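You operate a simulated robot arm through the tools that you are given. There is no shell and no other tool.

The job below is to be done with a simulated two-armed robot. You get a single attempt, and the scene is never put back.

Task
Knit one small tube, then one large tube, on machine two.
Fine: for each, set the size dial (S, then L), bring the count to one with the UP key and press START; watch till DONE; keep style A.

Only the result counts: the job must be done as asked and must still hold three seconds after the hand-in. Knocking over, shifting, dropping, spilling or breaking anything else fails it.

Robot
Two 7-joint arms with fingered hands on one trunk that stands fixed in place. Base frame: the origin is at the foot of the trunk, x ahead of it, y to its left, z up. Readings come in mm, degrees, newtons and seconds.
The left shoulder is at [70, 162, 1371], the right one opposite. With the tool pointing down near the work surface each hand reaches from about 280 to 800 mm from the base axis, measured 20 degrees to its own side. Payload 4 kg a hand.
The tool frame of a hand sits at the grasp point between the pads (the TCP): z along the fingers, y along the line on which they close. The tips reach 26 mm beyond it. The gripper opens to 132 mm; its body begins 73 mm behind the TCP. The gripper is a hand of 4 fingers: y runs from the thumb to the fingers, the wrist lies at [0, 0, -224] in the tool frame.
Orientation is that of the tool frame in the base frame, as a unit quaternion [w, x, y, z]. With the fingers straight down and closing along the base's y, the tool's x points along the base's -x, its y along +y and its z along -z.

Tools
- The arms move only by the tool move_arm. It takes "left_series", "right_series" or both (then of equal length, played together; a hand with none holds still); each is a list of rows, each a list of 2 entries, a list of its own where there are three numbers: the shift along the tool's x, y, z in mm, then the turn, a rotation vector about the tool's x, y, z in rad. In form: [[[dx, dy, dz], [rx, ry, rz]], ...]. A call has 1 to 20 rows; each row shifts and turns the commanded pose from where the row before left it, along the tool's axes as they then stand. A row lasts 0.2 s, in which the tool goes at most 50 mm and 8.6 degrees; a call with a longer step from one row to the next is refused whole. A pose out of reach is approached as far as the arm can. The call stops where the force on the tool passes 40 N (or 10 N more than at its start, if that is more) or the arm is blocked; 0.2 s more then pass. In this call time passes only in rows, and 0.2 s behind the last. The reply holds the time, the measured pose of the TCP, the force on the tool along the base axes, the opening and the grip force, in the units named above and with some noise, with the torque about the TCP (base axes, N m) and any sound that the robot's microphone picked up.
- Cameras (640 x 400 px; columns grow to the right, rows downward): "scene" is now at [129.4, 37, 1594.1]; the picture's right is [0.40, -0.92, 0.00], its down [-0.56, -0.24, -0.79] and it looks along [0.73, 0.32, -0.61] (base axes); focal length 356 px, centre (320, 200). "left" rides on the left gripper at [-73, 6, -94] in its tool frame; the picture's right is [-0.08, -1.00, 0.00], its down [0.78, -0.06, -0.62] and it looks along [0.62, -0.05, 0.79] (tool axes); focal length 230 px, centre (320, 200). "right" rides on the right gripper at [73, 6, -94] in its tool frame; the picture's right is [-0.08, 1.00, 0.00], its down [-0.79, -0.06, -0.62] and it looks along [-0.61, -0.05, 0.79] (tool axes); focal length 230 px, centre (320, 200). There is no depth. A picture from a camera that has moved, and an enlarged one, comes with that camera's place and axes in the base frame and with its lens.
- camera(camera): a new picture of that camera. It takes no simulated time.
- raise_lower(by): slides the trunk up (or, below 0, down) by that many mm; the arms and the scene camera ride with it, the base frame stays. It gives what a move gives, with no picture.
- curl_fingers(finger1, finger2, finger3, thumb_bend, hand): sets how far each is bent, from 0 (flat) to 100 (curled in); at 30 the hand is open as for a grip, at 70 the pads meet at the TCP. One left out holds its place. A second passes; each finger stops where it meets its share of the squeeze, and holds until it gets a number again. It is the only way to open and close the hand. It gives what a move gives, with no picture; readings hold the bend of each and the force on the fingers (four entries, about 0 where the hand has none), thumb and palm.
- pan_tilt(pan, tilt): turns the head with the scene camera to pan (to the left, within 86 degrees either way) and tilt (down, from -29 to 69), counted from straight ahead of the robot. It gives what a move gives.
- inspect(camera, box): a new picture of the part [left, top, right, bottom] of that camera's present view, enlarged. It takes no simulated time.
- hand_in(): hands the job in; it is judged then, once.

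Nothing tells you positions but the pictures and the camera data. Unless the task says otherwise, let go and move clear before handing in.

The tools are called after "Request:" as a command line: name --argument value ..., lists and objects as JSON in quotes. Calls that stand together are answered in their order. move_arm: Moves the arms, as the interface text tells. Its arguments: {"type":"object","properties":{"left_series":{"type":"array","items":{"type":"array"}},"right_series":{"type":"array","items":{"type":"array"}}},"required":[]} The other tools are called the same way: raise_lower (by) moves the trunk up or down; curl_fingers (finger1, finger2, finger3, thumb_bend, hand) moves the fingers one by one; pan_tilt (pan, tilt) turns the head that bears the scene camera; camera (camera) takes a picture; inspect (camera, box) takes an enlarged picture of a part of a camera's view; hand_in () hands the job in.

At the start:

```text
time_s: 0.0
left_ee_pos: [453.7, 424.3, 1332.3]
left_tcp_rot: [-0.001, 0.0, 1.0, 0.0]
left_force: [0.9, -0.1, 0.7]
left_ft_torque: [0.01, 0.02, 0.01]
left_grip_width: 131.7
left_grip_force: 0.1
left_shape: jaw
left_bend: [30.0, 30.0, 30.0, 30.0]
left_finger forces: [0.1, 0.0, 0.1, 0.0, 0.0, 0.1]
right_ee_pos: [408.4, 35.9, 1291.6]
right_tcp_rot: [0.0, -0.001, 1.0, 0.001]
right_force: [1.0, -0.7, 0.7]
right_ft_torque: [0.01, -0.03, -0.02]
right_grip_width: 131.8
right_grip_force: 0.1
right_shape: jaw
right_bend: [30.0, 30.0, 30.0, 30.0]
right_finger forces: [0.1, 0.1, 0.1, 0.1, 0.0, 0.0]
trunk travel left (down, up): [-850.0, 90.0]
head pan, tilt (commanded): [23.5, 37.6]
```

scene: 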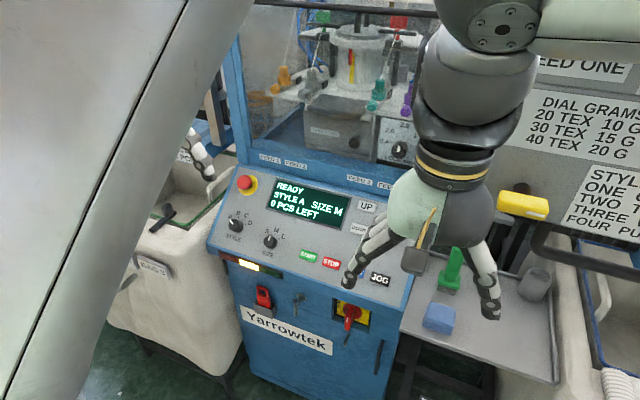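
right: 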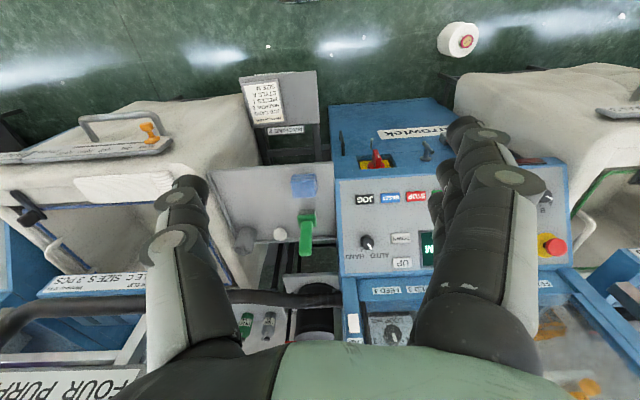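
left: 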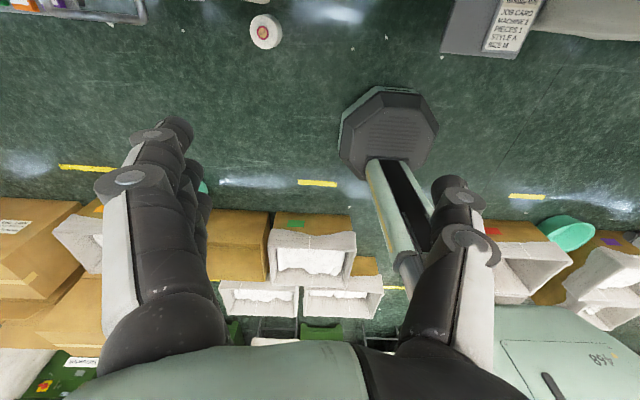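

I see a blue machine panel ahead-left with a display (READY, STYLE A, SIZE M, 0 PCS LEFT), dials and keys; the arms block part of the view. I will look around first to find which machine is number two and read the signs.

Request:
inspect --camera "scene" --box '[200, 140, 420, 360]'

Request:
inspect --camera "right" --box '[200, 60, 600, 310]'

Request:
pan_tilt --pan 60 --tilt 20

```text
1.82 times, centred on (310, 250) of scene
camera zoom: at [129.4, 37.0, 1594.1], right [0.4, -0.92, 0.0], down [-0.56, -0.24, -0.79], along [0.73, 0.32, -0.61], focal length 647 px, centre (338, 109)
```

zoom: 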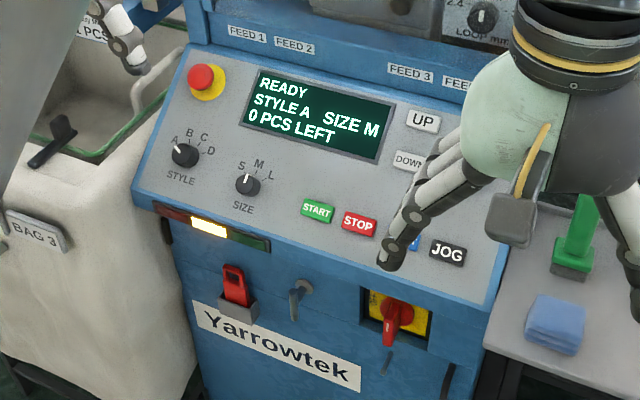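

```text
1.60 times, centred on (400, 185) of right
camera zoom: at [336.2, 41.7, 1383.6], right [0.08, 1.0, 0.0], down [0.79, -0.06, 0.62], along [0.61, -0.05, -0.79], focal length 368 px, centre (192, 224)
```

zoom: 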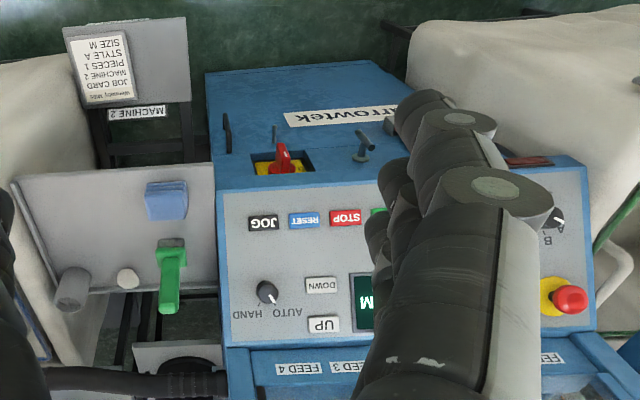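

```text
time_s: 1.0
left_ee_pos: [453.7, 423.2, 1331.6]
left_tcp_rot: [0.0, 0.0, 1.0, 0.0]
left_force: [0.5, 0.6, 0.6]
left_ft_torque: [0.02, 0.02, -0.01]
left_grip_width: 131.6
left_grip_force: 0.1
left_shape: jaw
left_bend: [30.0, 30.0, 30.0, 30.0]
left_finger forces: [0.0, 0.1, 0.1, 0.0, 0.0, 0.1]
right_ee_pos: [407.8, 36.4, 1289.9]
right_tcp_rot: [0.0, 0.0, 1.0, 0.0]
right_force: [-0.5, 0.8, 0.3]
right_ft_torque: [-0.01, 0.0, 0.0]
right_grip_width: 131.6
right_grip_force: 0.0
right_shape: jaw
right_bend: [30.0, 30.0, 30.0, 30.0]
right_finger forces: [0.1, 0.0, 0.0, 0.0, 0.0, 0.0]
trunk travel left (down, up): [-850.0, 90.0]
head pan, tilt (commanded): [60.0, 20.0]
```

The panel below the hand is labelled and I also see a job card and a "MACHINE 2" label by the table to its right. I keep looking around to identify the machines.

Request:
camera --camera "scene"

Request:
inspect --camera "right" --box '[220, 60, 340, 140]'

Request:
pan_tilt --pan 0 --tilt 20

Request:
camera --camera "scene"

Request:
pan_tilt --pan -50 --tilt 25

Request:
camera --camera "scene"

```text
taken
camera scene: at [96.7, 83.0, 1621.9], right [0.87, -0.5, 0.0], down [-0.17, -0.3, -0.94], along [0.47, 0.81, -0.34], focal length 356 px, centre (320, 200)
```

scene: 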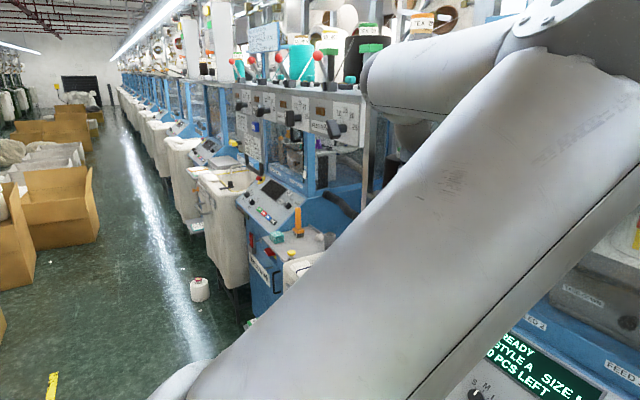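

```text
5.00 times, centred on (280, 100) of right
camera zoom: at [336.2, 41.6, 1383.6], right [0.08, 1.0, 0.0], down [0.79, -0.06, 0.62], along [0.61, -0.05, -0.79], focal length 1150 px, centre (520, 700)
```

zoom: 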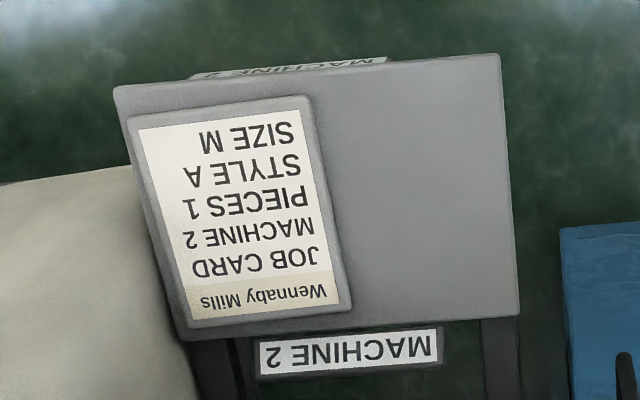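

```text
time_s: 2.3
left_ee_pos: [453.8, 422.2, 1331.5]
left_tcp_rot: [-0.001, 0.0, 1.0, -0.001]
left_force: [0.1, 0.6, 0.0]
left_ft_torque: [-0.01, -0.04, -0.02]
left_grip_width: 131.9
left_grip_force: 0.1
left_shape: jaw
left_bend: [30.0, 30.0, 30.0, 30.0]
left_finger forces: [0.0, 0.0, 0.1, 0.1, 0.0, 0.0]
right_ee_pos: [407.8, 34.9, 1291.0]
right_tcp_rot: [0.0, 0.001, 1.0, 0.0]
right_force: [-0.1, -0.6, -0.3]
right_ft_torque: [0.0, 0.01, -0.02]
right_grip_width: 131.8
right_grip_force: 0.0
right_shape: jaw
right_bend: [30.0, 30.0, 30.0, 30.0]
right_finger forces: [0.0, 0.0, 0.0, 0.0, 0.0, 0.0]
trunk travel left (down, up): [-850.0, 90.0]
head pan, tilt (commanded): [0.0, 20.0]
```

```text
taken
camera scene: at [143.2, 2.5, 1621.9], right [0.0, -1.0, 0.0], down [-0.34, 0.0, -0.94], along [0.94, 0.0, -0.34], focal length 356 px, centre (320, 200)
```

scene: 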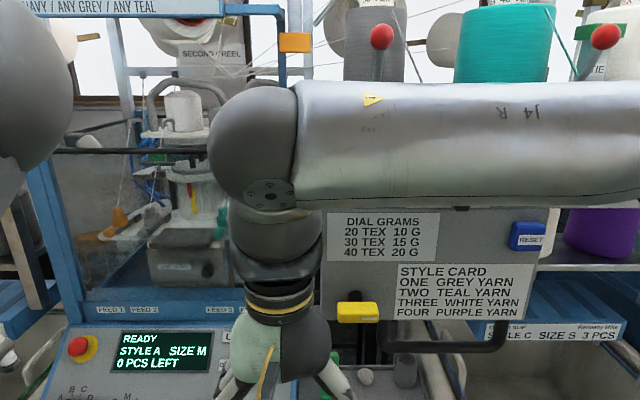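

```text
time_s: 3.5
left_ee_pos: [454.0, 423.4, 1331.1]
left_tcp_rot: [0.0, 0.0, 1.0, 0.0]
left_force: [-0.4, 0.2, -0.6]
left_ft_torque: [-0.02, -0.04, -0.01]
left_grip_width: 131.8
left_grip_force: 0.2
left_shape: jaw
left_bend: [30.0, 30.0, 30.0, 30.0]
left_finger forces: [0.0, 0.1, 0.0, 0.1, 0.0, 0.1]
right_ee_pos: [408.3, 35.5, 1290.6]
right_tcp_rot: [0.0, 0.0, 1.0, 0.0]
right_force: [0.5, -0.4, -0.4]
right_ft_torque: [0.03, 0.01, -0.01]
right_grip_width: 131.9
right_grip_force: 0.0
right_shape: jaw
right_bend: [30.0, 30.0, 30.0, 30.0]
right_finger forces: [0.0, 0.0, 0.1, 0.0, 0.1, 0.0]
trunk travel left (down, up): [-850.0, 90.0]
head pan, tilt (commanded): [-50.0, 25.0]
```

```text
taken
camera scene: at [109.3, -68.0, 1613.8], right [-0.77, -0.64, 0.0], down [-0.27, 0.32, -0.91], along [0.58, -0.69, -0.42], focal length 356 px, centre (320, 200)
```

scene: 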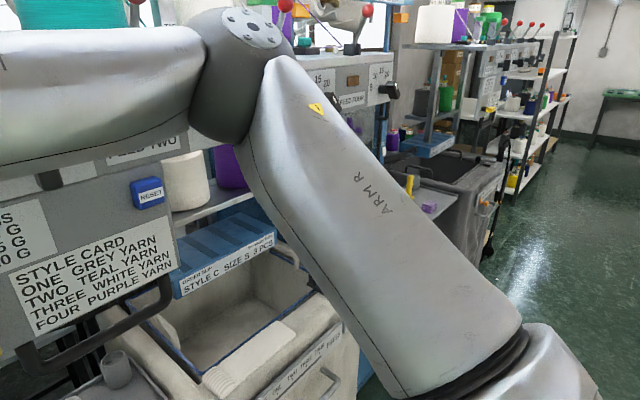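

Machine two seems to be the one straight ahead (label "MACHINE 2" on the stand). I look at its panel and front from the head camera and check the labels in detail.

Request:
pan_tilt --pan 15 --tilt 45

Request:
camera --camera "scene"

Request:
inspect --camera "scene" --box '[160, 60, 480, 260]'

Request:
pan_tilt --pan 15 --tilt 0

Request:
camera --camera "scene"

```text
time_s: 4.9
left_ee_pos: [453.9, 423.6, 1330.1]
left_tcp_rot: [0.0, 0.0, 1.0, 0.0]
left_force: [0.5, -0.1, -0.4]
left_ft_torque: [0.01, -0.03, 0.01]
left_grip_width: 131.5
left_grip_force: 0.1
left_shape: jaw
left_bend: [30.0, 30.0, 30.0, 30.0]
left_finger forces: [0.0, 0.0, 0.0, 0.0, 0.0, 0.1]
right_ee_pos: [408.2, 35.0, 1290.2]
right_tcp_rot: [0.0, 0.0, 1.0, 0.0]
right_force: [0.6, -0.4, -0.2]
right_ft_torque: [0.01, -0.02, 0.04]
right_grip_width: 131.9
right_grip_force: 0.1
right_shape: jaw
right_bend: [30.0, 30.0, 30.0, 30.0]
right_finger forces: [0.0, 0.0, 0.0, 0.0, 0.0, 0.0]
trunk travel left (down, up): [-850.0, 90.0]
head pan, tilt (commanded): [15.0, 45.0]
```

```text
taken
camera scene: at [128.6, 23.4, 1583.2], right [0.26, -0.97, 0.0], down [-0.68, -0.18, -0.71], along [0.68, 0.18, -0.71], focal length 356 px, centre (320, 200)
```

scene: 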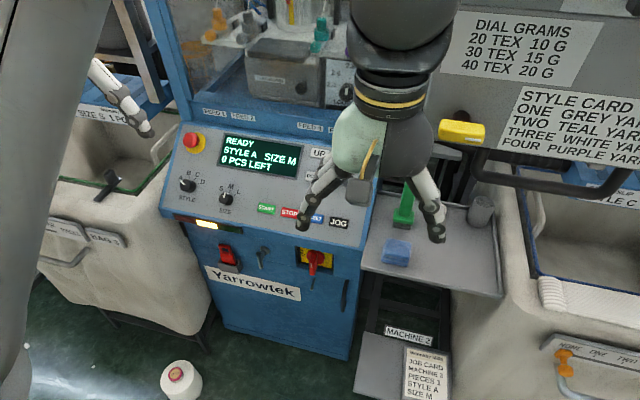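

```text
2.00 times, centred on (320, 160) of scene
camera zoom: at [128.6, 23.4, 1583.2], right [0.26, -0.97, 0.0], down [-0.68, -0.18, -0.71], along [0.68, 0.18, -0.71], focal length 712 px, centre (320, 280)
```

zoom: 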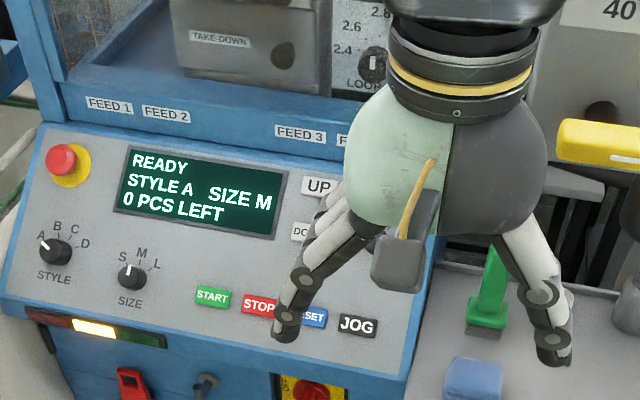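

```text
time_s: 6.0
left_ee_pos: [454.1, 424.6, 1331.7]
left_tcp_rot: [0.0, 0.0, 1.0, 0.0]
left_force: [0.3, 0.6, 0.3]
left_ft_torque: [0.03, -0.04, 0.02]
left_grip_width: 131.9
left_grip_force: 0.0
left_shape: jaw
left_bend: [30.0, 30.0, 30.0, 30.0]
left_finger forces: [0.0, 0.0, 0.0, 0.0, 0.1, 0.0]
right_ee_pos: [408.2, 34.7, 1289.7]
right_tcp_rot: [0.001, 0.0, 1.0, 0.0]
right_force: [-0.4, -1.0, 0.6]
right_ft_torque: [0.01, -0.03, 0.02]
right_grip_width: 132.0
right_grip_force: 0.1
right_shape: jaw
right_bend: [30.0, 30.0, 30.0, 30.0]
right_finger forces: [0.0, 0.1, 0.1, 0.1, 0.0, 0.0]
trunk travel left (down, up): [-850.0, 90.0]
head pan, tilt (commanded): [15.0, 0.0]
```

```text
taken
camera scene: at [137.0, 25.8, 1654.1], right [0.26, -0.97, 0.0], down [0.0, 0.0, -1.0], along [0.97, 0.26, 0.0], focal length 356 px, centre (320, 200)
```

scene: 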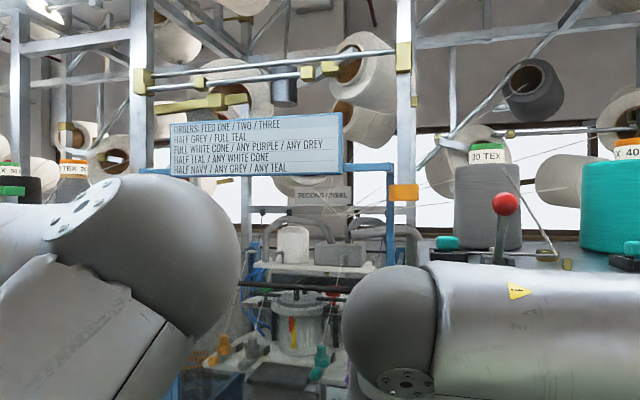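

The panel of the machine ahead reads READY / STYLE A / SIZE M / 0 PCS LEFT; it lies about 750–830 mm ahead, y from about 130 to 570. I first pull the right hand off to the right so it no longer hides the keys.

Request:
move_arm --right_series '[[[0, -45, 0], [0, 0, 0]], [[0, -45, 0], [0, 0, 0]], [[0, -45, 0], [0, 0, 0]], [[0, -45, 0], [0, 0, 0]], [[0, -45, 0], [0, 0, 0]], [[0, -35, 0], [0, 0, 0]]]'

Request:
pan_tilt --pan 22 --tilt 40

Request:
camera --camera "scene"

Request:
camera --camera "right"

```text
time_s: 7.4
left_ee_pos: [452.9, 423.4, 1332.3]
left_tcp_rot: [0.001, 0.0, 1.0, 0.0]
left_force: [-0.2, -0.6, 0.2]
left_ft_torque: [-0.03, 0.0, 0.0]
left_grip_width: 131.7
left_grip_force: 0.0
left_shape: jaw
left_bend: [30.0, 30.0, 30.0, 30.0]
left_finger forces: [0.1, 0.0, 0.0, 0.1, 0.0, 0.0]
right_ee_pos: [404.6, -222.3, 1294.4]
right_tcp_rot: [0.0, 0.0, 1.0, 0.0]
right_force: [-0.1, 0.2, -0.3]
right_ft_torque: [-0.02, 0.01, -0.02]
right_grip_width: 131.7
right_grip_force: 0.0
right_shape: jaw
right_bend: [30.0, 30.0, 30.0, 30.0]
right_finger forces: [0.1, 0.0, 0.0, 0.0, 0.1, 0.0]
trunk travel left (down, up): [-850.0, 90.0]
head pan, tilt (commanded): [15.0, 0.0]
```

```text
time_s: 8.4
left_ee_pos: [454.3, 423.3, 1331.1]
left_tcp_rot: [-0.001, 0.0, 1.0, 0.001]
left_force: [-0.1, -0.6, 0.2]
left_ft_torque: [-0.06, -0.01, 0.0]
left_grip_width: 131.6
left_grip_force: 0.0
left_shape: jaw
left_bend: [30.0, 30.0, 30.0, 30.0]
left_finger forces: [0.1, 0.1, 0.1, 0.0, 0.0, 0.0]
right_ee_pos: [405.8, -221.3, 1293.5]
right_tcp_rot: [0.0, 0.001, 1.0, 0.0]
right_force: [0.5, 0.2, 0.4]
right_ft_torque: [0.01, 0.01, 0.01]
right_grip_width: 131.9
right_grip_force: 0.0
right_shape: jaw
right_bend: [30.0, 30.0, 30.0, 30.0]
right_finger forces: [0.1, 0.0, 0.0, 0.0, 0.0, 0.1]
trunk travel left (down, up): [-850.0, 90.0]
head pan, tilt (commanded): [22.0, 40.0]
```

```text
taken
camera scene: at [128.9, 34.1, 1590.6], right [0.37, -0.93, 0.0], down [-0.6, -0.24, -0.77], along [0.71, 0.29, -0.64], focal length 356 px, centre (320, 200)
```

scene: 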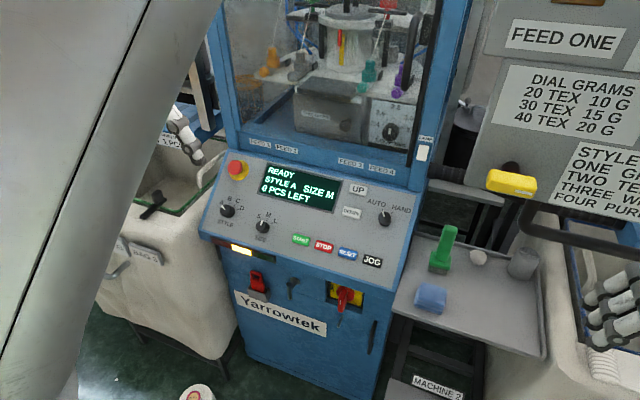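

```text
taken
camera right: at [334.1, -214.9, 1386.3], right [0.08, 1.0, 0.0], down [0.79, -0.06, 0.62], along [0.61, -0.05, -0.79], focal length 230 px, centre (320, 200)
```

right: 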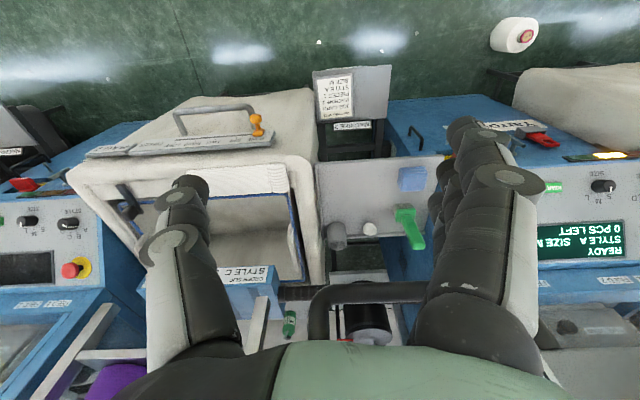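

The middle machine's panel is now in clear view, with UP, DOWN, AUTO/HAND, START, STOP, RESET and JOG. I zoom in to read the details and check the labels.

Request:
inspect --camera "scene" --box '[200, 150, 420, 290]'

Request:
inspect --camera "scene" --box '[80, 80, 240, 280]'

Request:
inspect --camera "scene" --box '[380, 200, 640, 400]'

Request:
inspect --camera "right" --box '[0, 130, 200, 330]'

Request:
inspect --camera "right" --box '[500, 80, 640, 280]'

```text
2.86 times, centred on (310, 220) of scene
camera zoom: at [128.9, 34.1, 1590.6], right [0.37, -0.93, 0.0], down [-0.6, -0.24, -0.77], along [0.71, 0.29, -0.64], focal length 1017 px, centre (349, 143)
```

zoom: 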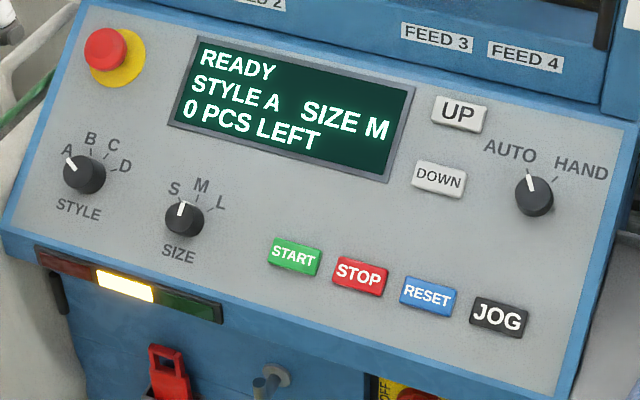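

```text
2.00 times, centred on (160, 180) of scene
camera zoom: at [128.9, 34.1, 1590.6], right [0.37, -0.93, 0.0], down [-0.6, -0.24, -0.77], along [0.71, 0.29, -0.64], focal length 712 px, centre (640, 240)
```

zoom: 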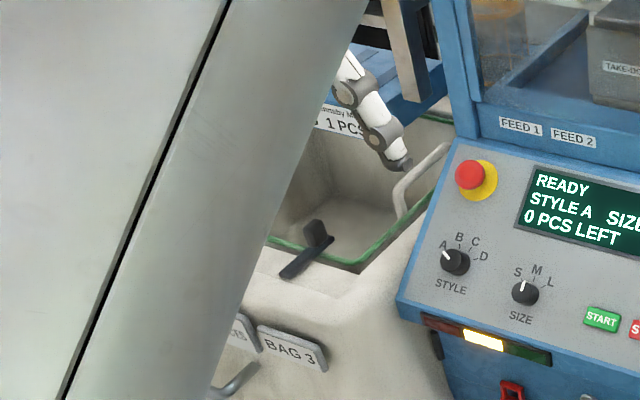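

```text
2.00 times, centred on (510, 300) of scene
camera zoom: at [128.9, 34.1, 1590.6], right [0.37, -0.93, 0.0], down [-0.6, -0.24, -0.77], along [0.71, 0.29, -0.64], focal length 712 px, centre (-60, 0)
```

zoom: 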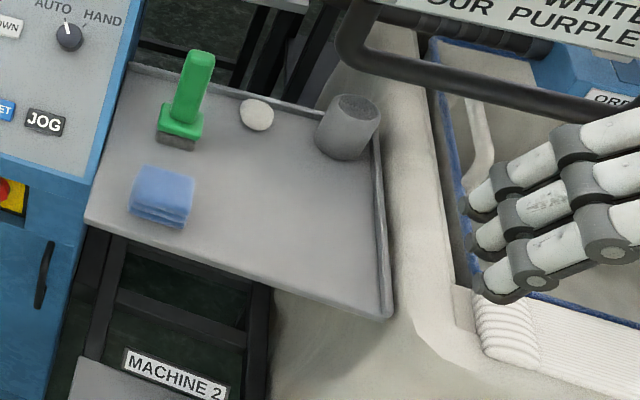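

```text
2.00 times, centred on (100, 230) of right
camera zoom: at [334.1, -214.9, 1386.3], right [0.08, 1.0, 0.0], down [0.79, -0.06, 0.62], along [0.61, -0.05, -0.79], focal length 460 px, centre (760, 140)
```

zoom: 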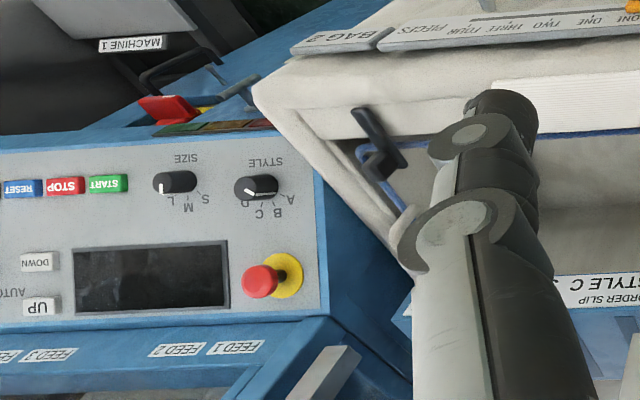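

```text
2.00 times, centred on (570, 180) of right
camera zoom: at [334.1, -214.9, 1386.3], right [0.08, 1.0, 0.0], down [0.79, -0.06, 0.62], along [0.61, -0.05, -0.79], focal length 460 px, centre (-180, 240)
```

zoom: 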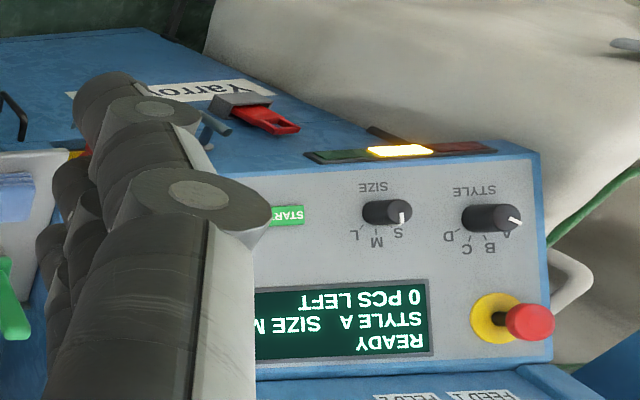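

The right neighbour's stand reads MACHINE 1, so the middle machine is machine two; its panel slopes about 40° with SIZE knob near (701, 428, 925), START near (699, 318, 923), UP near (825, 211, 1028). I now shape the left hand with only the middle finger in pressing position and look at it through the left camera to learn where the tip lies.

Request:
curl_fingers --hand "left" --finger1 100 --finger2 70 --finger3 100 --thumb_bend 30

Request:
camera --camera "left"

```text
time_s: 9.4
left_ee_pos: [454.7, 423.0, 1329.9]
left_tcp_rot: [0.001, 0.001, 1.0, 0.0]
left_force: [0.0, 0.8, 0.2]
left_ft_torque: [0.01, 0.03, -0.02]
left_grip_width: 60.3
left_grip_force: 0.0
left_shape: fingers
left_bend: [100.0, 70.0, 100.0, 30.0]
left_finger forces: [0.0, 0.1, 0.0, 0.1, 0.1, 0.1]
right_ee_pos: [405.4, -220.3, 1293.6]
right_tcp_rot: [0.0, -0.001, 1.0, 0.0]
right_force: [-0.6, -1.0, 0.0]
right_ft_torque: [-0.03, 0.0, -0.03]
right_grip_width: 131.9
right_grip_force: 0.1
right_shape: jaw
right_bend: [30.0, 30.0, 30.0, 30.0]
right_finger forces: [0.0, 0.1, 0.0, 0.0, 0.0, 0.0]
trunk travel left (down, up): [-850.0, 90.0]
head pan, tilt (commanded): [22.0, 40.0]
```

```text
taken
camera left: at [527.0, 428.7, 1425.3], right [0.08, -1.0, 0.0], down [-0.78, -0.06, 0.62], along [-0.62, -0.05, -0.79], focal length 230 px, centre (320, 200)
```

left: 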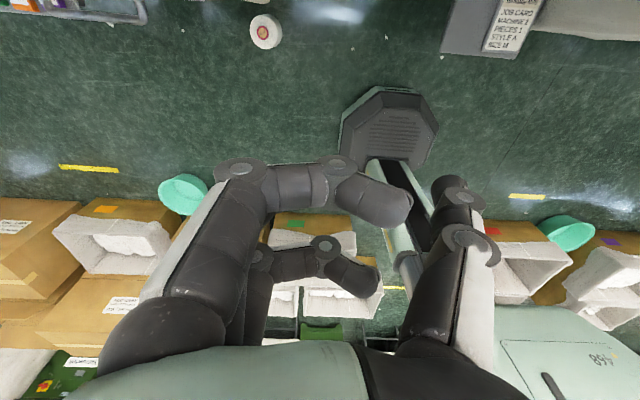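

The hand shape shows curled outer fingers; the middle one seems hidden behind the near one. I zoom in to make it out.

Request:
inspect --camera "left" --box '[100, 130, 500, 380]'

Request:
pan_tilt --pan 50 --tilt 35

Request:
camera --camera "scene"

```text
1.60 times, centred on (300, 255) of left
camera zoom: at [527.0, 428.7, 1425.3], right [0.08, -1.0, 0.0], down [-0.78, -0.06, 0.62], along [-0.62, -0.05, -0.79], focal length 368 px, centre (352, 112)
```

zoom: 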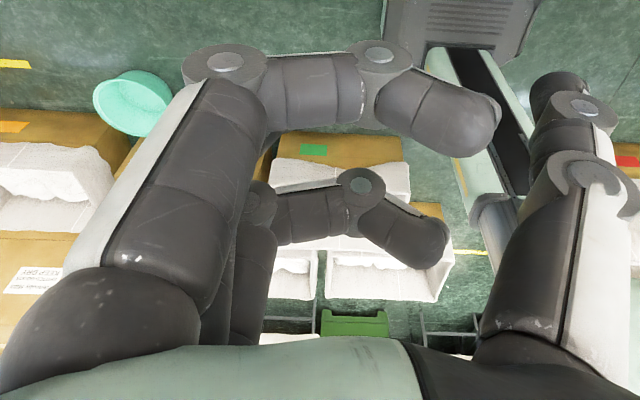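

```text
time_s: 10.4
left_ee_pos: [453.7, 422.6, 1331.3]
left_tcp_rot: [0.0, -0.001, 1.0, 0.0]
left_force: [-0.3, 0.2, 0.0]
left_ft_torque: [0.02, -0.02, 0.01]
left_grip_width: 60.7
left_grip_force: 0.1
left_shape: fingers
left_bend: [100.0, 70.0, 100.0, 30.0]
left_finger forces: [0.1, 0.1, 0.0, 0.0, 0.1, 0.1]
right_ee_pos: [406.2, -221.7, 1293.6]
right_tcp_rot: [0.0, 0.0, 1.0, 0.0]
right_force: [-0.4, 0.1, 0.7]
right_ft_torque: [0.0, -0.01, -0.04]
right_grip_width: 131.7
right_grip_force: 0.1
right_shape: jaw
right_bend: [30.0, 30.0, 30.0, 30.0]
right_finger forces: [0.1, 0.0, 0.0, 0.0, 0.0, 0.1]
trunk travel left (down, up): [-850.0, 90.0]
head pan, tilt (commanded): [50.0, 35.0]
```

```text
taken
camera scene: at [106.7, 69.7, 1598.0], right [0.77, -0.64, 0.0], down [-0.37, -0.44, -0.82], along [0.53, 0.63, -0.57], focal length 356 px, centre (320, 200)
```

scene: 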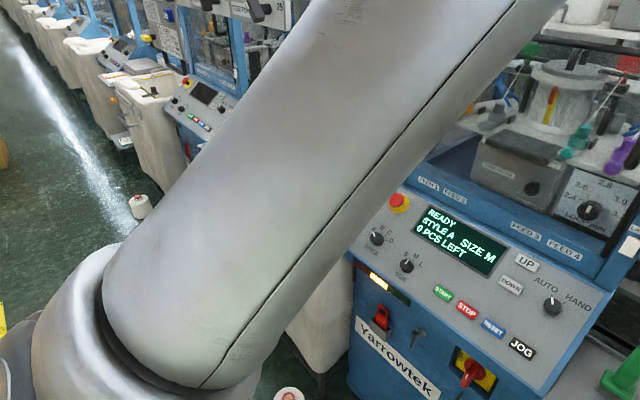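

The hidden middle finger should have its tip at the TCP line; the curled ones sit about 45 mm further back. I now pitch the left hand to face the panel squarely and bring it towards a hover in front of START, stopping well short to check with the cameras.

Request:
move_arm --left_series '[[[0, 0, 0], [0, -0.139, 0]], [[0, 0, 0], [0, -0.139, 0]], [[0, 0, 0], [0, -0.139, 0]], [[0, 0, 0], [0, -0.139, 0]], [[0, 0, 0], [0, -0.139, 0]], [[8.2, -11.8, 40], [0, 0, 0]], [[8.2, -11.8, 40], [0, 0, 0]], [[8.2, -11.8, 40], [0, 0, 0]], [[8.2, -11.8, 40], [0, 0, 0]], [[8.2, -11.8, 40], [0, 0, 0]], [[8.2, -11.8, 40], [0, 0, 0]]]'

Request:
camera --camera "left"

Request:
pan_tilt --pan 22 --tilt 40

Request:
camera --camera "scene"

```text
time_s: 12.8
left_ee_pos: [568.5, 354.0, 1118.1]
left_tcp_rot: [0.34, -0.001, 0.94, -0.001]
left_force: [-0.3, 0.2, 0.4]
left_ft_torque: [0.01, 0.02, 0.0]
left_grip_width: 60.4
left_grip_force: 0.1
left_shape: fingers
left_bend: [100.0, 70.0, 100.0, 30.0]
left_finger forces: [0.0, 0.0, 0.1, 0.0, 0.0, 0.0]
right_ee_pos: [407.2, -221.9, 1293.0]
right_tcp_rot: [-0.001, 0.0, 1.0, 0.001]
right_force: [0.5, -1.5, 0.3]
right_ft_torque: [0.03, 0.0, 0.0]
right_grip_width: 132.0
right_grip_force: 0.1
right_shape: jaw
right_bend: [30.0, 30.0, 30.0, 30.0]
right_finger forces: [0.0, 0.0, 0.1, 0.1, 0.1, 0.0]
trunk travel left (down, up): [-850.0, 90.0]
head pan, tilt (commanded): [50.0, 35.0]
```

```text
taken
camera left: at [564.5, 359.7, 1237.3], right [0.06, -1.0, 0.05], down [-1.0, -0.06, -0.03], along [0.03, -0.05, -1.0], focal length 230 px, centre (320, 200)
```

left: 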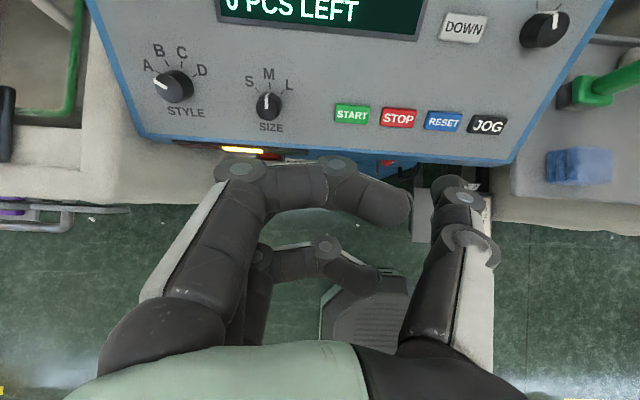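

```text
time_s: 13.7
left_ee_pos: [566.5, 354.4, 1120.0]
left_tcp_rot: [0.34, 0.0, 0.94, -0.002]
left_force: [-0.4, 0.1, -0.7]
left_ft_torque: [0.01, -0.03, -0.01]
left_grip_width: 60.0
left_grip_force: 0.0
left_shape: fingers
left_bend: [100.0, 70.0, 100.0, 30.0]
left_finger forces: [0.0, 0.0, 0.0, 0.0, 0.0, 0.0]
right_ee_pos: [405.8, -220.7, 1293.8]
right_tcp_rot: [0.001, 0.001, 1.0, 0.0]
right_force: [0.6, 0.9, 0.0]
right_ft_torque: [0.02, 0.0, -0.01]
right_grip_width: 131.9
right_grip_force: 0.0
right_shape: jaw
right_bend: [30.0, 30.0, 30.0, 30.0]
right_finger forces: [0.0, 0.0, 0.1, 0.1, 0.0, 0.1]
trunk travel left (down, up): [-850.0, 90.0]
head pan, tilt (commanded): [22.0, 40.0]
```

```text
taken
camera scene: at [128.3, 34.3, 1590.5], right [0.38, -0.93, 0.0], down [-0.6, -0.24, -0.77], along [0.71, 0.29, -0.64], focal length 356 px, centre (320, 200)
```

scene: 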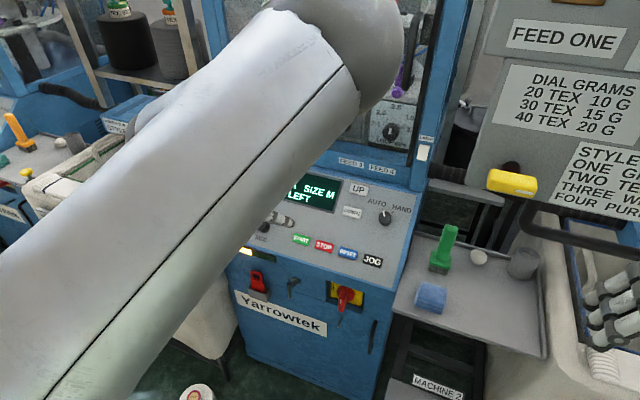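

The left camera now gives a clear view of the panel: SIZE, START, STOP, RESET, JOG and DOWN. I try using the finger nearest the camera (finger1) as the pressing finger, so its tip can be watched against the keys.

Request:
curl_fingers --hand "left" --finger1 70 --finger2 100 --finger3 100 --thumb_bend 30

Request:
camera --camera "left"

Request:
inspect --camera "left" --box '[100, 0, 580, 300]'

Request:
inspect --camera "scene" --box '[220, 150, 420, 290]'

```text
time_s: 14.7
left_ee_pos: [566.5, 353.6, 1117.0]
left_tcp_rot: [0.34, -0.001, 0.94, 0.0]
left_force: [0.8, 0.6, 0.1]
left_ft_torque: [0.03, 0.0, 0.01]
left_grip_width: 71.4
left_grip_force: 0.1
left_shape: fingers
left_bend: [70.0, 100.0, 100.0, 30.0]
left_finger forces: [0.0, 0.1, 0.1, 0.0, 0.0, 0.0]
right_ee_pos: [406.3, -220.7, 1292.8]
right_tcp_rot: [-0.001, 0.0, 1.0, 0.001]
right_force: [-0.6, 0.3, 0.5]
right_ft_torque: [0.03, -0.01, 0.0]
right_grip_width: 132.2
right_grip_force: 0.1
right_shape: jaw
right_bend: [30.0, 30.0, 30.0, 30.0]
right_finger forces: [0.0, 0.0, 0.0, 0.0, 0.1, 0.1]
trunk travel left (down, up): [-850.0, 90.0]
head pan, tilt (commanded): [22.0, 40.0]
```

```text
taken
camera left: at [562.9, 360.1, 1237.1], right [0.06, -1.0, 0.05], down [-1.0, -0.06, -0.03], along [0.03, -0.05, -1.0], focal length 230 px, centre (320, 200)
```

left: 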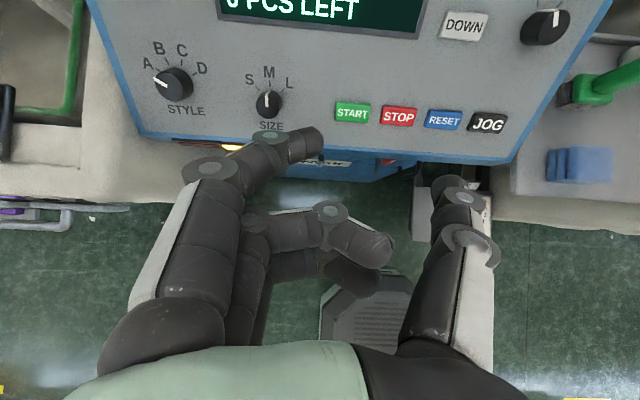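

```text
1.33 times, centred on (340, 150) of left
camera zoom: at [562.9, 360.1, 1237.1], right [0.06, -1.0, 0.05], down [-1.0, -0.06, -0.03], along [0.03, -0.05, -1.0], focal length 307 px, centre (293, 267)
```

zoom: 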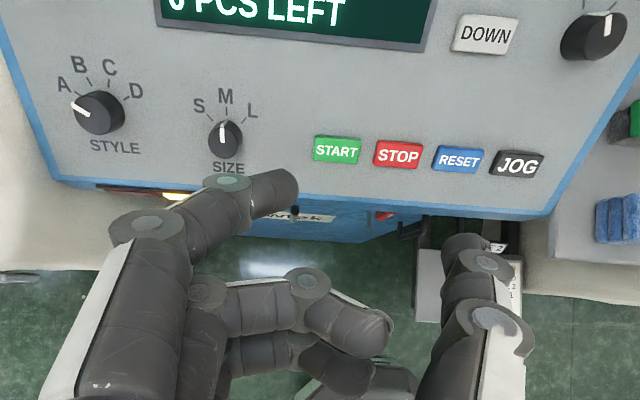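

```text
2.86 times, centred on (320, 220) of scene
camera zoom: at [128.9, 34.2, 1590.5], right [0.37, -0.93, 0.0], down [-0.6, -0.24, -0.77], along [0.71, 0.29, -0.64], focal length 1017 px, centre (320, 143)
```

zoom: 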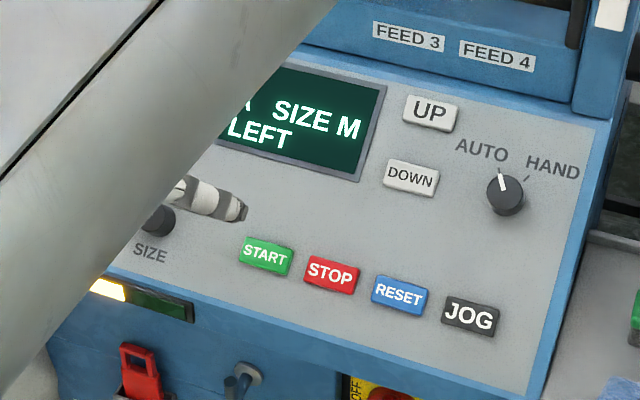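

Finger1's tip is visible near the TCP line, which helps for pressing later. First comes the SIZE dial: I open all fingers to a moderate gap and hover the hand over the SIZE knob.

Request:
curl_fingers --hand "left" --finger1 45 --finger2 45 --finger3 45 --thumb_bend 45

Request:
move_arm --left_series '[[[4.5, 16.8, 33.6], [0, 0, 0]], [[4.5, 16.8, 33.6], [0, 0, 0]], [[4.5, 16.8, 33.6], [0, 0, 0]], [[4.5, 16.8, 33.6], [0, 0, 0]]]'

Request:
camera --camera "left"

Request:
camera --camera "scene"

```text
time_s: 15.7
left_ee_pos: [568.4, 354.5, 1117.6]
left_tcp_rot: [0.339, -0.001, 0.941, -0.001]
left_force: [-0.4, -0.2, 0.1]
left_ft_torque: [0.02, 0.01, -0.01]
left_grip_width: 86.9
left_grip_force: 0.1
left_shape: fingers
left_bend: [45.0, 45.0, 45.0, 45.0]
left_finger forces: [0.1, 0.0, 0.1, 0.1, 0.0, 0.0]
right_ee_pos: [406.8, -220.8, 1294.1]
right_tcp_rot: [0.0, 0.0, 1.0, 0.001]
right_force: [0.3, -0.2, -1.0]
right_ft_torque: [0.03, 0.02, 0.01]
right_grip_width: 132.1
right_grip_force: 0.1
right_shape: jaw
right_bend: [30.0, 30.0, 30.0, 30.0]
right_finger forces: [0.0, 0.0, 0.0, 0.0, 0.1, 0.1]
trunk travel left (down, up): [-850.0, 90.0]
head pan, tilt (commanded): [22.0, 40.0]
```

```text
time_s: 16.7
left_ee_pos: [642.6, 421.2, 999.6]
left_tcp_rot: [0.339, 0.0, 0.941, -0.001]
left_force: [0.4, 0.0, 0.6]
left_ft_torque: [-0.04, 0.02, -0.01]
left_grip_width: 87.4
left_grip_force: 0.0
left_shape: fingers
left_bend: [45.0, 45.0, 45.0, 45.0]
left_finger forces: [0.1, 0.1, 0.0, 0.1, 0.0, 0.0]
right_ee_pos: [408.1, -219.9, 1293.0]
right_tcp_rot: [-0.002, 0.0, 1.0, -0.001]
right_force: [0.7, -0.3, -0.5]
right_ft_torque: [0.0, -0.03, 0.01]
right_grip_width: 131.7
right_grip_force: 0.1
right_shape: jaw
right_bend: [30.0, 30.0, 30.0, 30.0]
right_finger forces: [0.0, 0.0, 0.1, 0.1, 0.0, 0.1]
trunk travel left (down, up): [-850.0, 90.0]
head pan, tilt (commanded): [22.0, 40.0]
```

```text
taken
camera left: at [639.0, 427.6, 1118.0], right [0.06, -1.0, 0.05], down [-1.0, -0.06, -0.03], along [0.03, -0.05, -1.0], focal length 230 px, centre (320, 200)
```

left: 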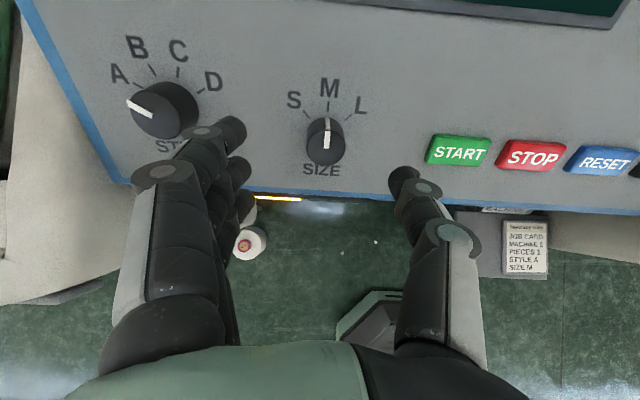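

```text
taken
camera scene: at [130.5, 35.4, 1590.4], right [0.37, -0.93, 0.0], down [-0.6, -0.24, -0.77], along [0.71, 0.29, -0.64], focal length 356 px, centre (320, 200)
```

scene: 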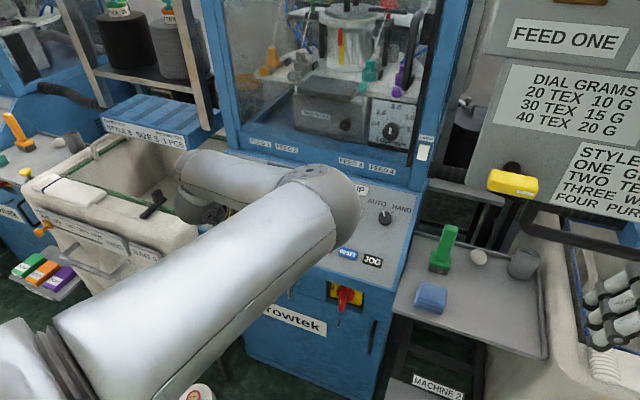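

The hand is centred over the SIZE knob to within about 5 mm (knob slightly to the thumb side). I shift that amount and descend 45 mm along the panel normal, then check again.

Request:
move_arm --left_series '[[[0, -4.5, 15], [0, 0, 0]], [[0, 0, 15], [0, 0, 0]], [[0, 0, 15], [0, 0, 0]]]'

Request:
camera --camera "left"

Request:
inspect --camera "left" --box '[160, 20, 480, 220]'

```text
time_s: 17.5
left_ee_pos: [669.6, 415.3, 965.0]
left_tcp_rot: [0.339, 0.001, 0.941, -0.001]
left_force: [0.2, -0.3, -0.8]
left_ft_torque: [-0.03, 0.01, -0.03]
left_grip_width: 87.3
left_grip_force: 0.1
left_shape: fingers
left_bend: [45.0, 45.0, 45.0, 45.0]
left_finger forces: [0.0, 0.0, 0.0, 0.0, 0.0, 0.1]
right_ee_pos: [406.4, -220.5, 1293.8]
right_tcp_rot: [-0.001, 0.0, 1.0, 0.0]
right_force: [0.6, -0.7, 0.4]
right_ft_torque: [-0.01, -0.02, 0.01]
right_grip_width: 131.9
right_grip_force: 0.0
right_shape: jaw
right_bend: [30.0, 30.0, 30.0, 30.0]
right_finger forces: [0.0, 0.0, 0.0, 0.0, 0.0, 0.1]
trunk travel left (down, up): [-850.0, 90.0]
head pan, tilt (commanded): [22.0, 40.0]
```

```text
taken
camera left: at [666.8, 420.0, 1083.7], right [0.06, -1.0, 0.05], down [-1.0, -0.06, -0.03], along [0.03, -0.05, -1.0], focal length 230 px, centre (320, 200)
```

left: 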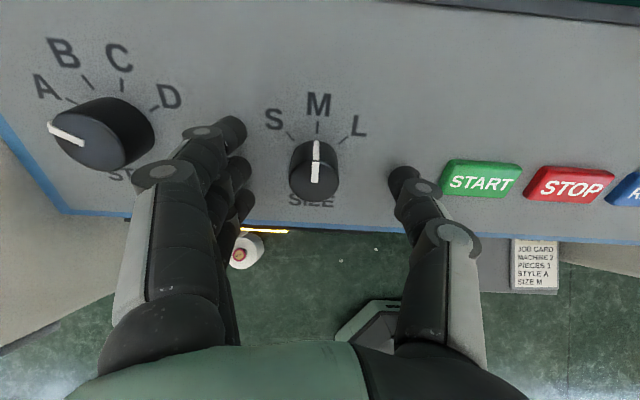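

```text
2.00 times, centred on (320, 120) of left
camera zoom: at [666.8, 420.0, 1083.7], right [0.06, -1.0, 0.05], down [-1.0, -0.06, -0.03], along [0.03, -0.05, -1.0], focal length 460 px, centre (320, 360)
```

zoom: 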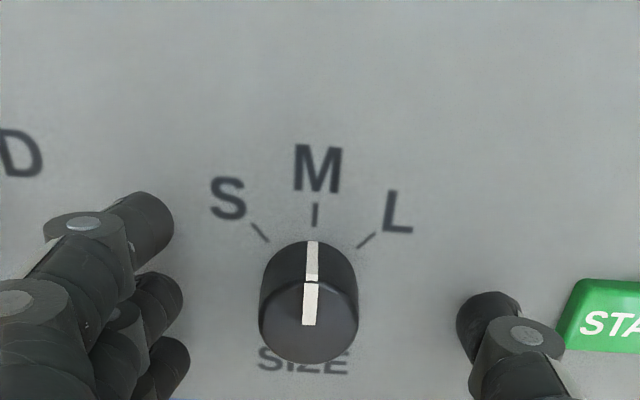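

The knob (about 28 mm wide, 26 mm tall) sits between thumb and fingers, with the panel about 43 mm beyond the TCP. I go down 12 mm more, shift 3 mm toward the fingers' side, and then close the middle finger and thumb on it.

Request:
move_arm --left_series '[[[0, 2.8, 6], [0, 0, 0]], [[0, 0, 6], [0, 0, 0]]]'

Request:
inspect --camera "left" --box '[160, 20, 480, 220]'

```text
time_s: 18.1
left_ee_pos: [673.9, 416.4, 960.1]
left_tcp_rot: [0.342, 0.0, 0.94, 0.001]
left_force: [-15.0, -3.5, 16.9]
left_ft_torque: [0.63, 0.56, 0.57]
left_grip_width: 87.3
left_grip_force: 10.9
left_shape: fingers
left_bend: [45.0, 45.0, 48.0, 45.0]
left_finger forces: [0.1, 0.0, 20.3, 0.1, 1.8, 0.1]
right_ee_pos: [402.4, -222.5, 1294.9]
right_tcp_rot: [0.001, 0.0, 1.0, 0.001]
right_force: [0.8, 0.7, 0.4]
right_ft_torque: [0.0, -0.03, -0.01]
right_grip_width: 132.1
right_grip_force: 0.1
right_shape: jaw
right_bend: [30.0, 30.0, 30.0, 30.0]
right_finger forces: [0.0, 0.0, 0.1, 0.1, 0.0, 0.1]
trunk travel left (down, up): [-850.0, 90.0]
head pan, tilt (commanded): [22.0, 40.0]
```

```text
2.00 times, centred on (320, 120) of left
camera zoom: at [669.9, 422.0, 1079.1], right [0.06, -1.0, 0.05], down [-1.0, -0.06, -0.03], along [0.04, -0.04, -1.0], focal length 460 px, centre (320, 360)
```

zoom: 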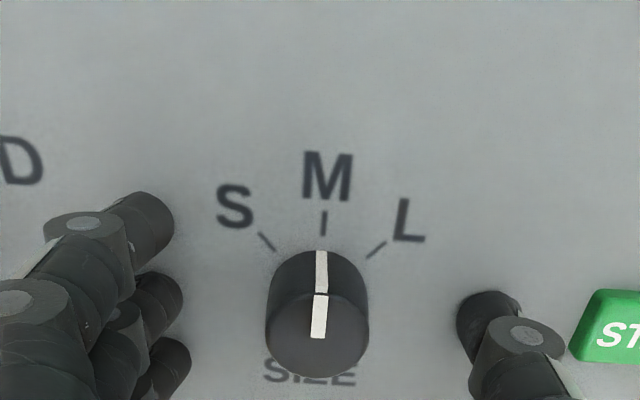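

Finger3, on the downslope side, touched the panel early (20 N), so the panel is a little flatter than my tilt. I back off, curl the outer fingers away so only the middle finger and thumb work, and flatten the pitch by 5°.

Request:
move_arm --left_series '[[[0, 0, -9], [0, 0, 0]]]'

Request:
curl_fingers --hand "left" --finger1 100 --finger2 45 --finger3 100 --thumb_bend 45

Request:
move_arm --left_series '[[[-2.6, 0, 0], [0, 0.087, 0]]]'

Request:
camera --camera "left"

Request:
inspect --camera "left" --box '[160, 60, 480, 260]'

```text
time_s: 18.5
left_ee_pos: [673.7, 417.5, 959.3]
left_tcp_rot: [0.34, 0.0, 0.94, -0.001]
left_force: [0.5, 0.6, -0.2]
left_ft_torque: [0.0, 0.05, -0.02]
left_grip_width: 87.1
left_grip_force: 0.0
left_shape: fingers
left_bend: [45.0, 45.0, 45.0, 45.0]
left_finger forces: [0.0, 0.0, 0.1, 0.0, 0.1, 0.1]
right_ee_pos: [408.0, -220.1, 1292.3]
right_tcp_rot: [-0.001, 0.0, 1.0, 0.0]
right_force: [0.7, 0.4, -0.4]
right_ft_torque: [-0.05, 0.02, -0.02]
right_grip_width: 131.9
right_grip_force: 0.1
right_shape: jaw
right_bend: [30.0, 30.0, 30.0, 30.0]
right_finger forces: [0.1, 0.1, 0.0, 0.0, 0.0, 0.0]
trunk travel left (down, up): [-850.0, 90.0]
head pan, tilt (commanded): [22.0, 40.0]
```

```text
time_s: 19.5
left_ee_pos: [672.9, 416.5, 962.2]
left_tcp_rot: [0.339, -0.001, 0.941, -0.001]
left_force: [0.7, -1.4, -0.8]
left_ft_torque: [-0.01, -0.02, 0.01]
left_grip_width: 50.8
left_grip_force: 0.1
left_shape: fingers
left_bend: [100.0, 45.0, 100.0, 45.0]
left_finger forces: [0.1, 0.0, 0.1, 0.0, 0.0, 0.1]
right_ee_pos: [407.4, -221.9, 1293.7]
right_tcp_rot: [0.0, 0.0, 1.0, 0.0]
right_force: [-0.6, -0.2, 0.6]
right_ft_torque: [0.02, 0.0, 0.0]
right_grip_width: 132.0
right_grip_force: 0.2
right_shape: jaw
right_bend: [30.0, 30.0, 30.0, 30.0]
right_finger forces: [0.0, 0.0, 0.1, 0.1, 0.1, 0.1]
trunk travel left (down, up): [-850.0, 90.0]
head pan, tilt (commanded): [22.0, 40.0]
```

```text
time_s: 19.9
left_ee_pos: [674.7, 418.4, 965.0]
left_tcp_rot: [0.298, -0.001, 0.955, -0.001]
left_force: [-0.3, 0.2, 0.6]
left_ft_torque: [0.03, -0.02, 0.05]
left_grip_width: 50.5
left_grip_force: 0.1
left_shape: fingers
left_bend: [100.0, 45.0, 100.0, 45.0]
left_finger forces: [0.0, 0.0, 0.1, 0.0, 0.0, 0.0]
right_ee_pos: [406.4, -220.0, 1293.0]
right_tcp_rot: [0.0, 0.001, 1.0, 0.0]
right_force: [0.6, 0.3, 0.4]
right_ft_torque: [-0.01, -0.04, 0.04]
right_grip_width: 131.9
right_grip_force: 0.2
right_shape: jaw
right_bend: [30.0, 30.0, 30.0, 30.0]
right_finger forces: [0.1, 0.0, 0.1, 0.0, 0.0, 0.1]
trunk travel left (down, up): [-850.0, 90.0]
head pan, tilt (commanded): [22.0, 40.0]
```

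```text
taken
camera left: at [681.0, 423.6, 1082.8], right [0.06, -1.0, 0.05], down [-1.0, -0.06, 0.06], along [-0.06, -0.05, -1.0], focal length 230 px, centre (320, 200)
```

left: 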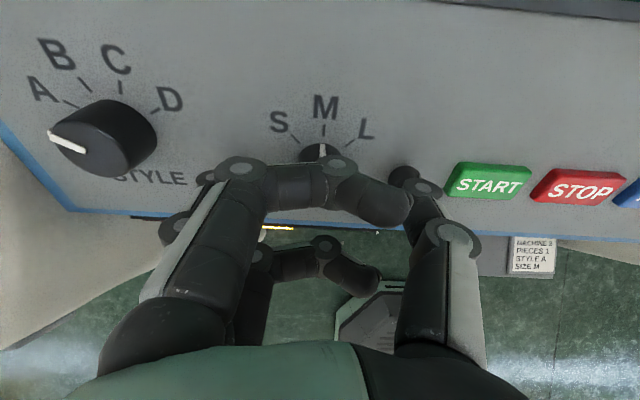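

```text
2.00 times, centred on (320, 160) of left
camera zoom: at [681.0, 423.6, 1082.8], right [0.06, -1.0, 0.05], down [-1.0, -0.06, 0.06], along [-0.06, -0.05, -1.0], focal length 460 px, centre (320, 280)
```

zoom: 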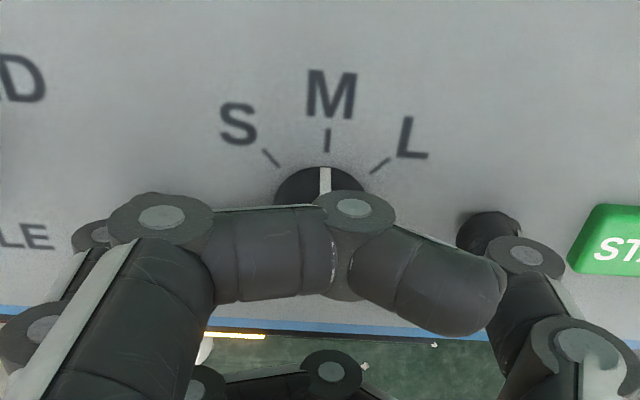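

Finger1 curled now hides part of the knob but it looks centred between thumb and middle finger, with tips about 8 mm off the panel. I close the middle finger and thumb on it.

Request:
curl_fingers --hand "left" --finger2 70 --thumb_bend 70

Request:
camera --camera "left"

```text
time_s: 20.9
left_ee_pos: [673.8, 417.4, 964.0]
left_tcp_rot: [0.298, 0.0, 0.954, 0.0]
left_force: [0.6, -2.7, -1.9]
left_ft_torque: [-0.03, 0.03, 0.05]
left_grip_width: 40.4
left_grip_force: 7.9
left_shape: fingers
left_bend: [100.0, 62.0, 100.0, 66.0]
left_finger forces: [0.0, 6.5, 0.0, 0.1, 9.4, 0.0]
right_ee_pos: [406.3, -221.7, 1293.3]
right_tcp_rot: [-0.002, 0.0, 1.0, 0.0]
right_force: [-0.1, -0.3, 0.0]
right_ft_torque: [0.05, 0.01, -0.02]
right_grip_width: 132.0
right_grip_force: 0.1
right_shape: jaw
right_bend: [30.0, 30.0, 30.0, 30.0]
right_finger forces: [0.1, 0.0, 0.1, 0.0, 0.0, 0.1]
trunk travel left (down, up): [-850.0, 90.0]
head pan, tilt (commanded): [22.0, 40.0]
```

```text
taken
camera left: at [681.1, 422.7, 1082.7], right [0.06, -1.0, 0.04], down [-1.0, -0.06, 0.06], along [-0.06, -0.05, -1.0], focal length 230 px, centre (320, 200)
```

left: 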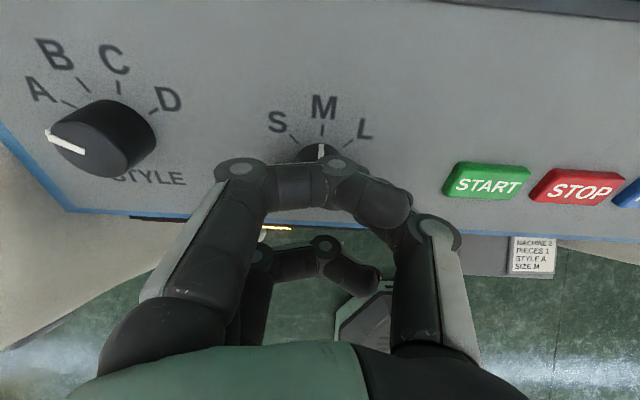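

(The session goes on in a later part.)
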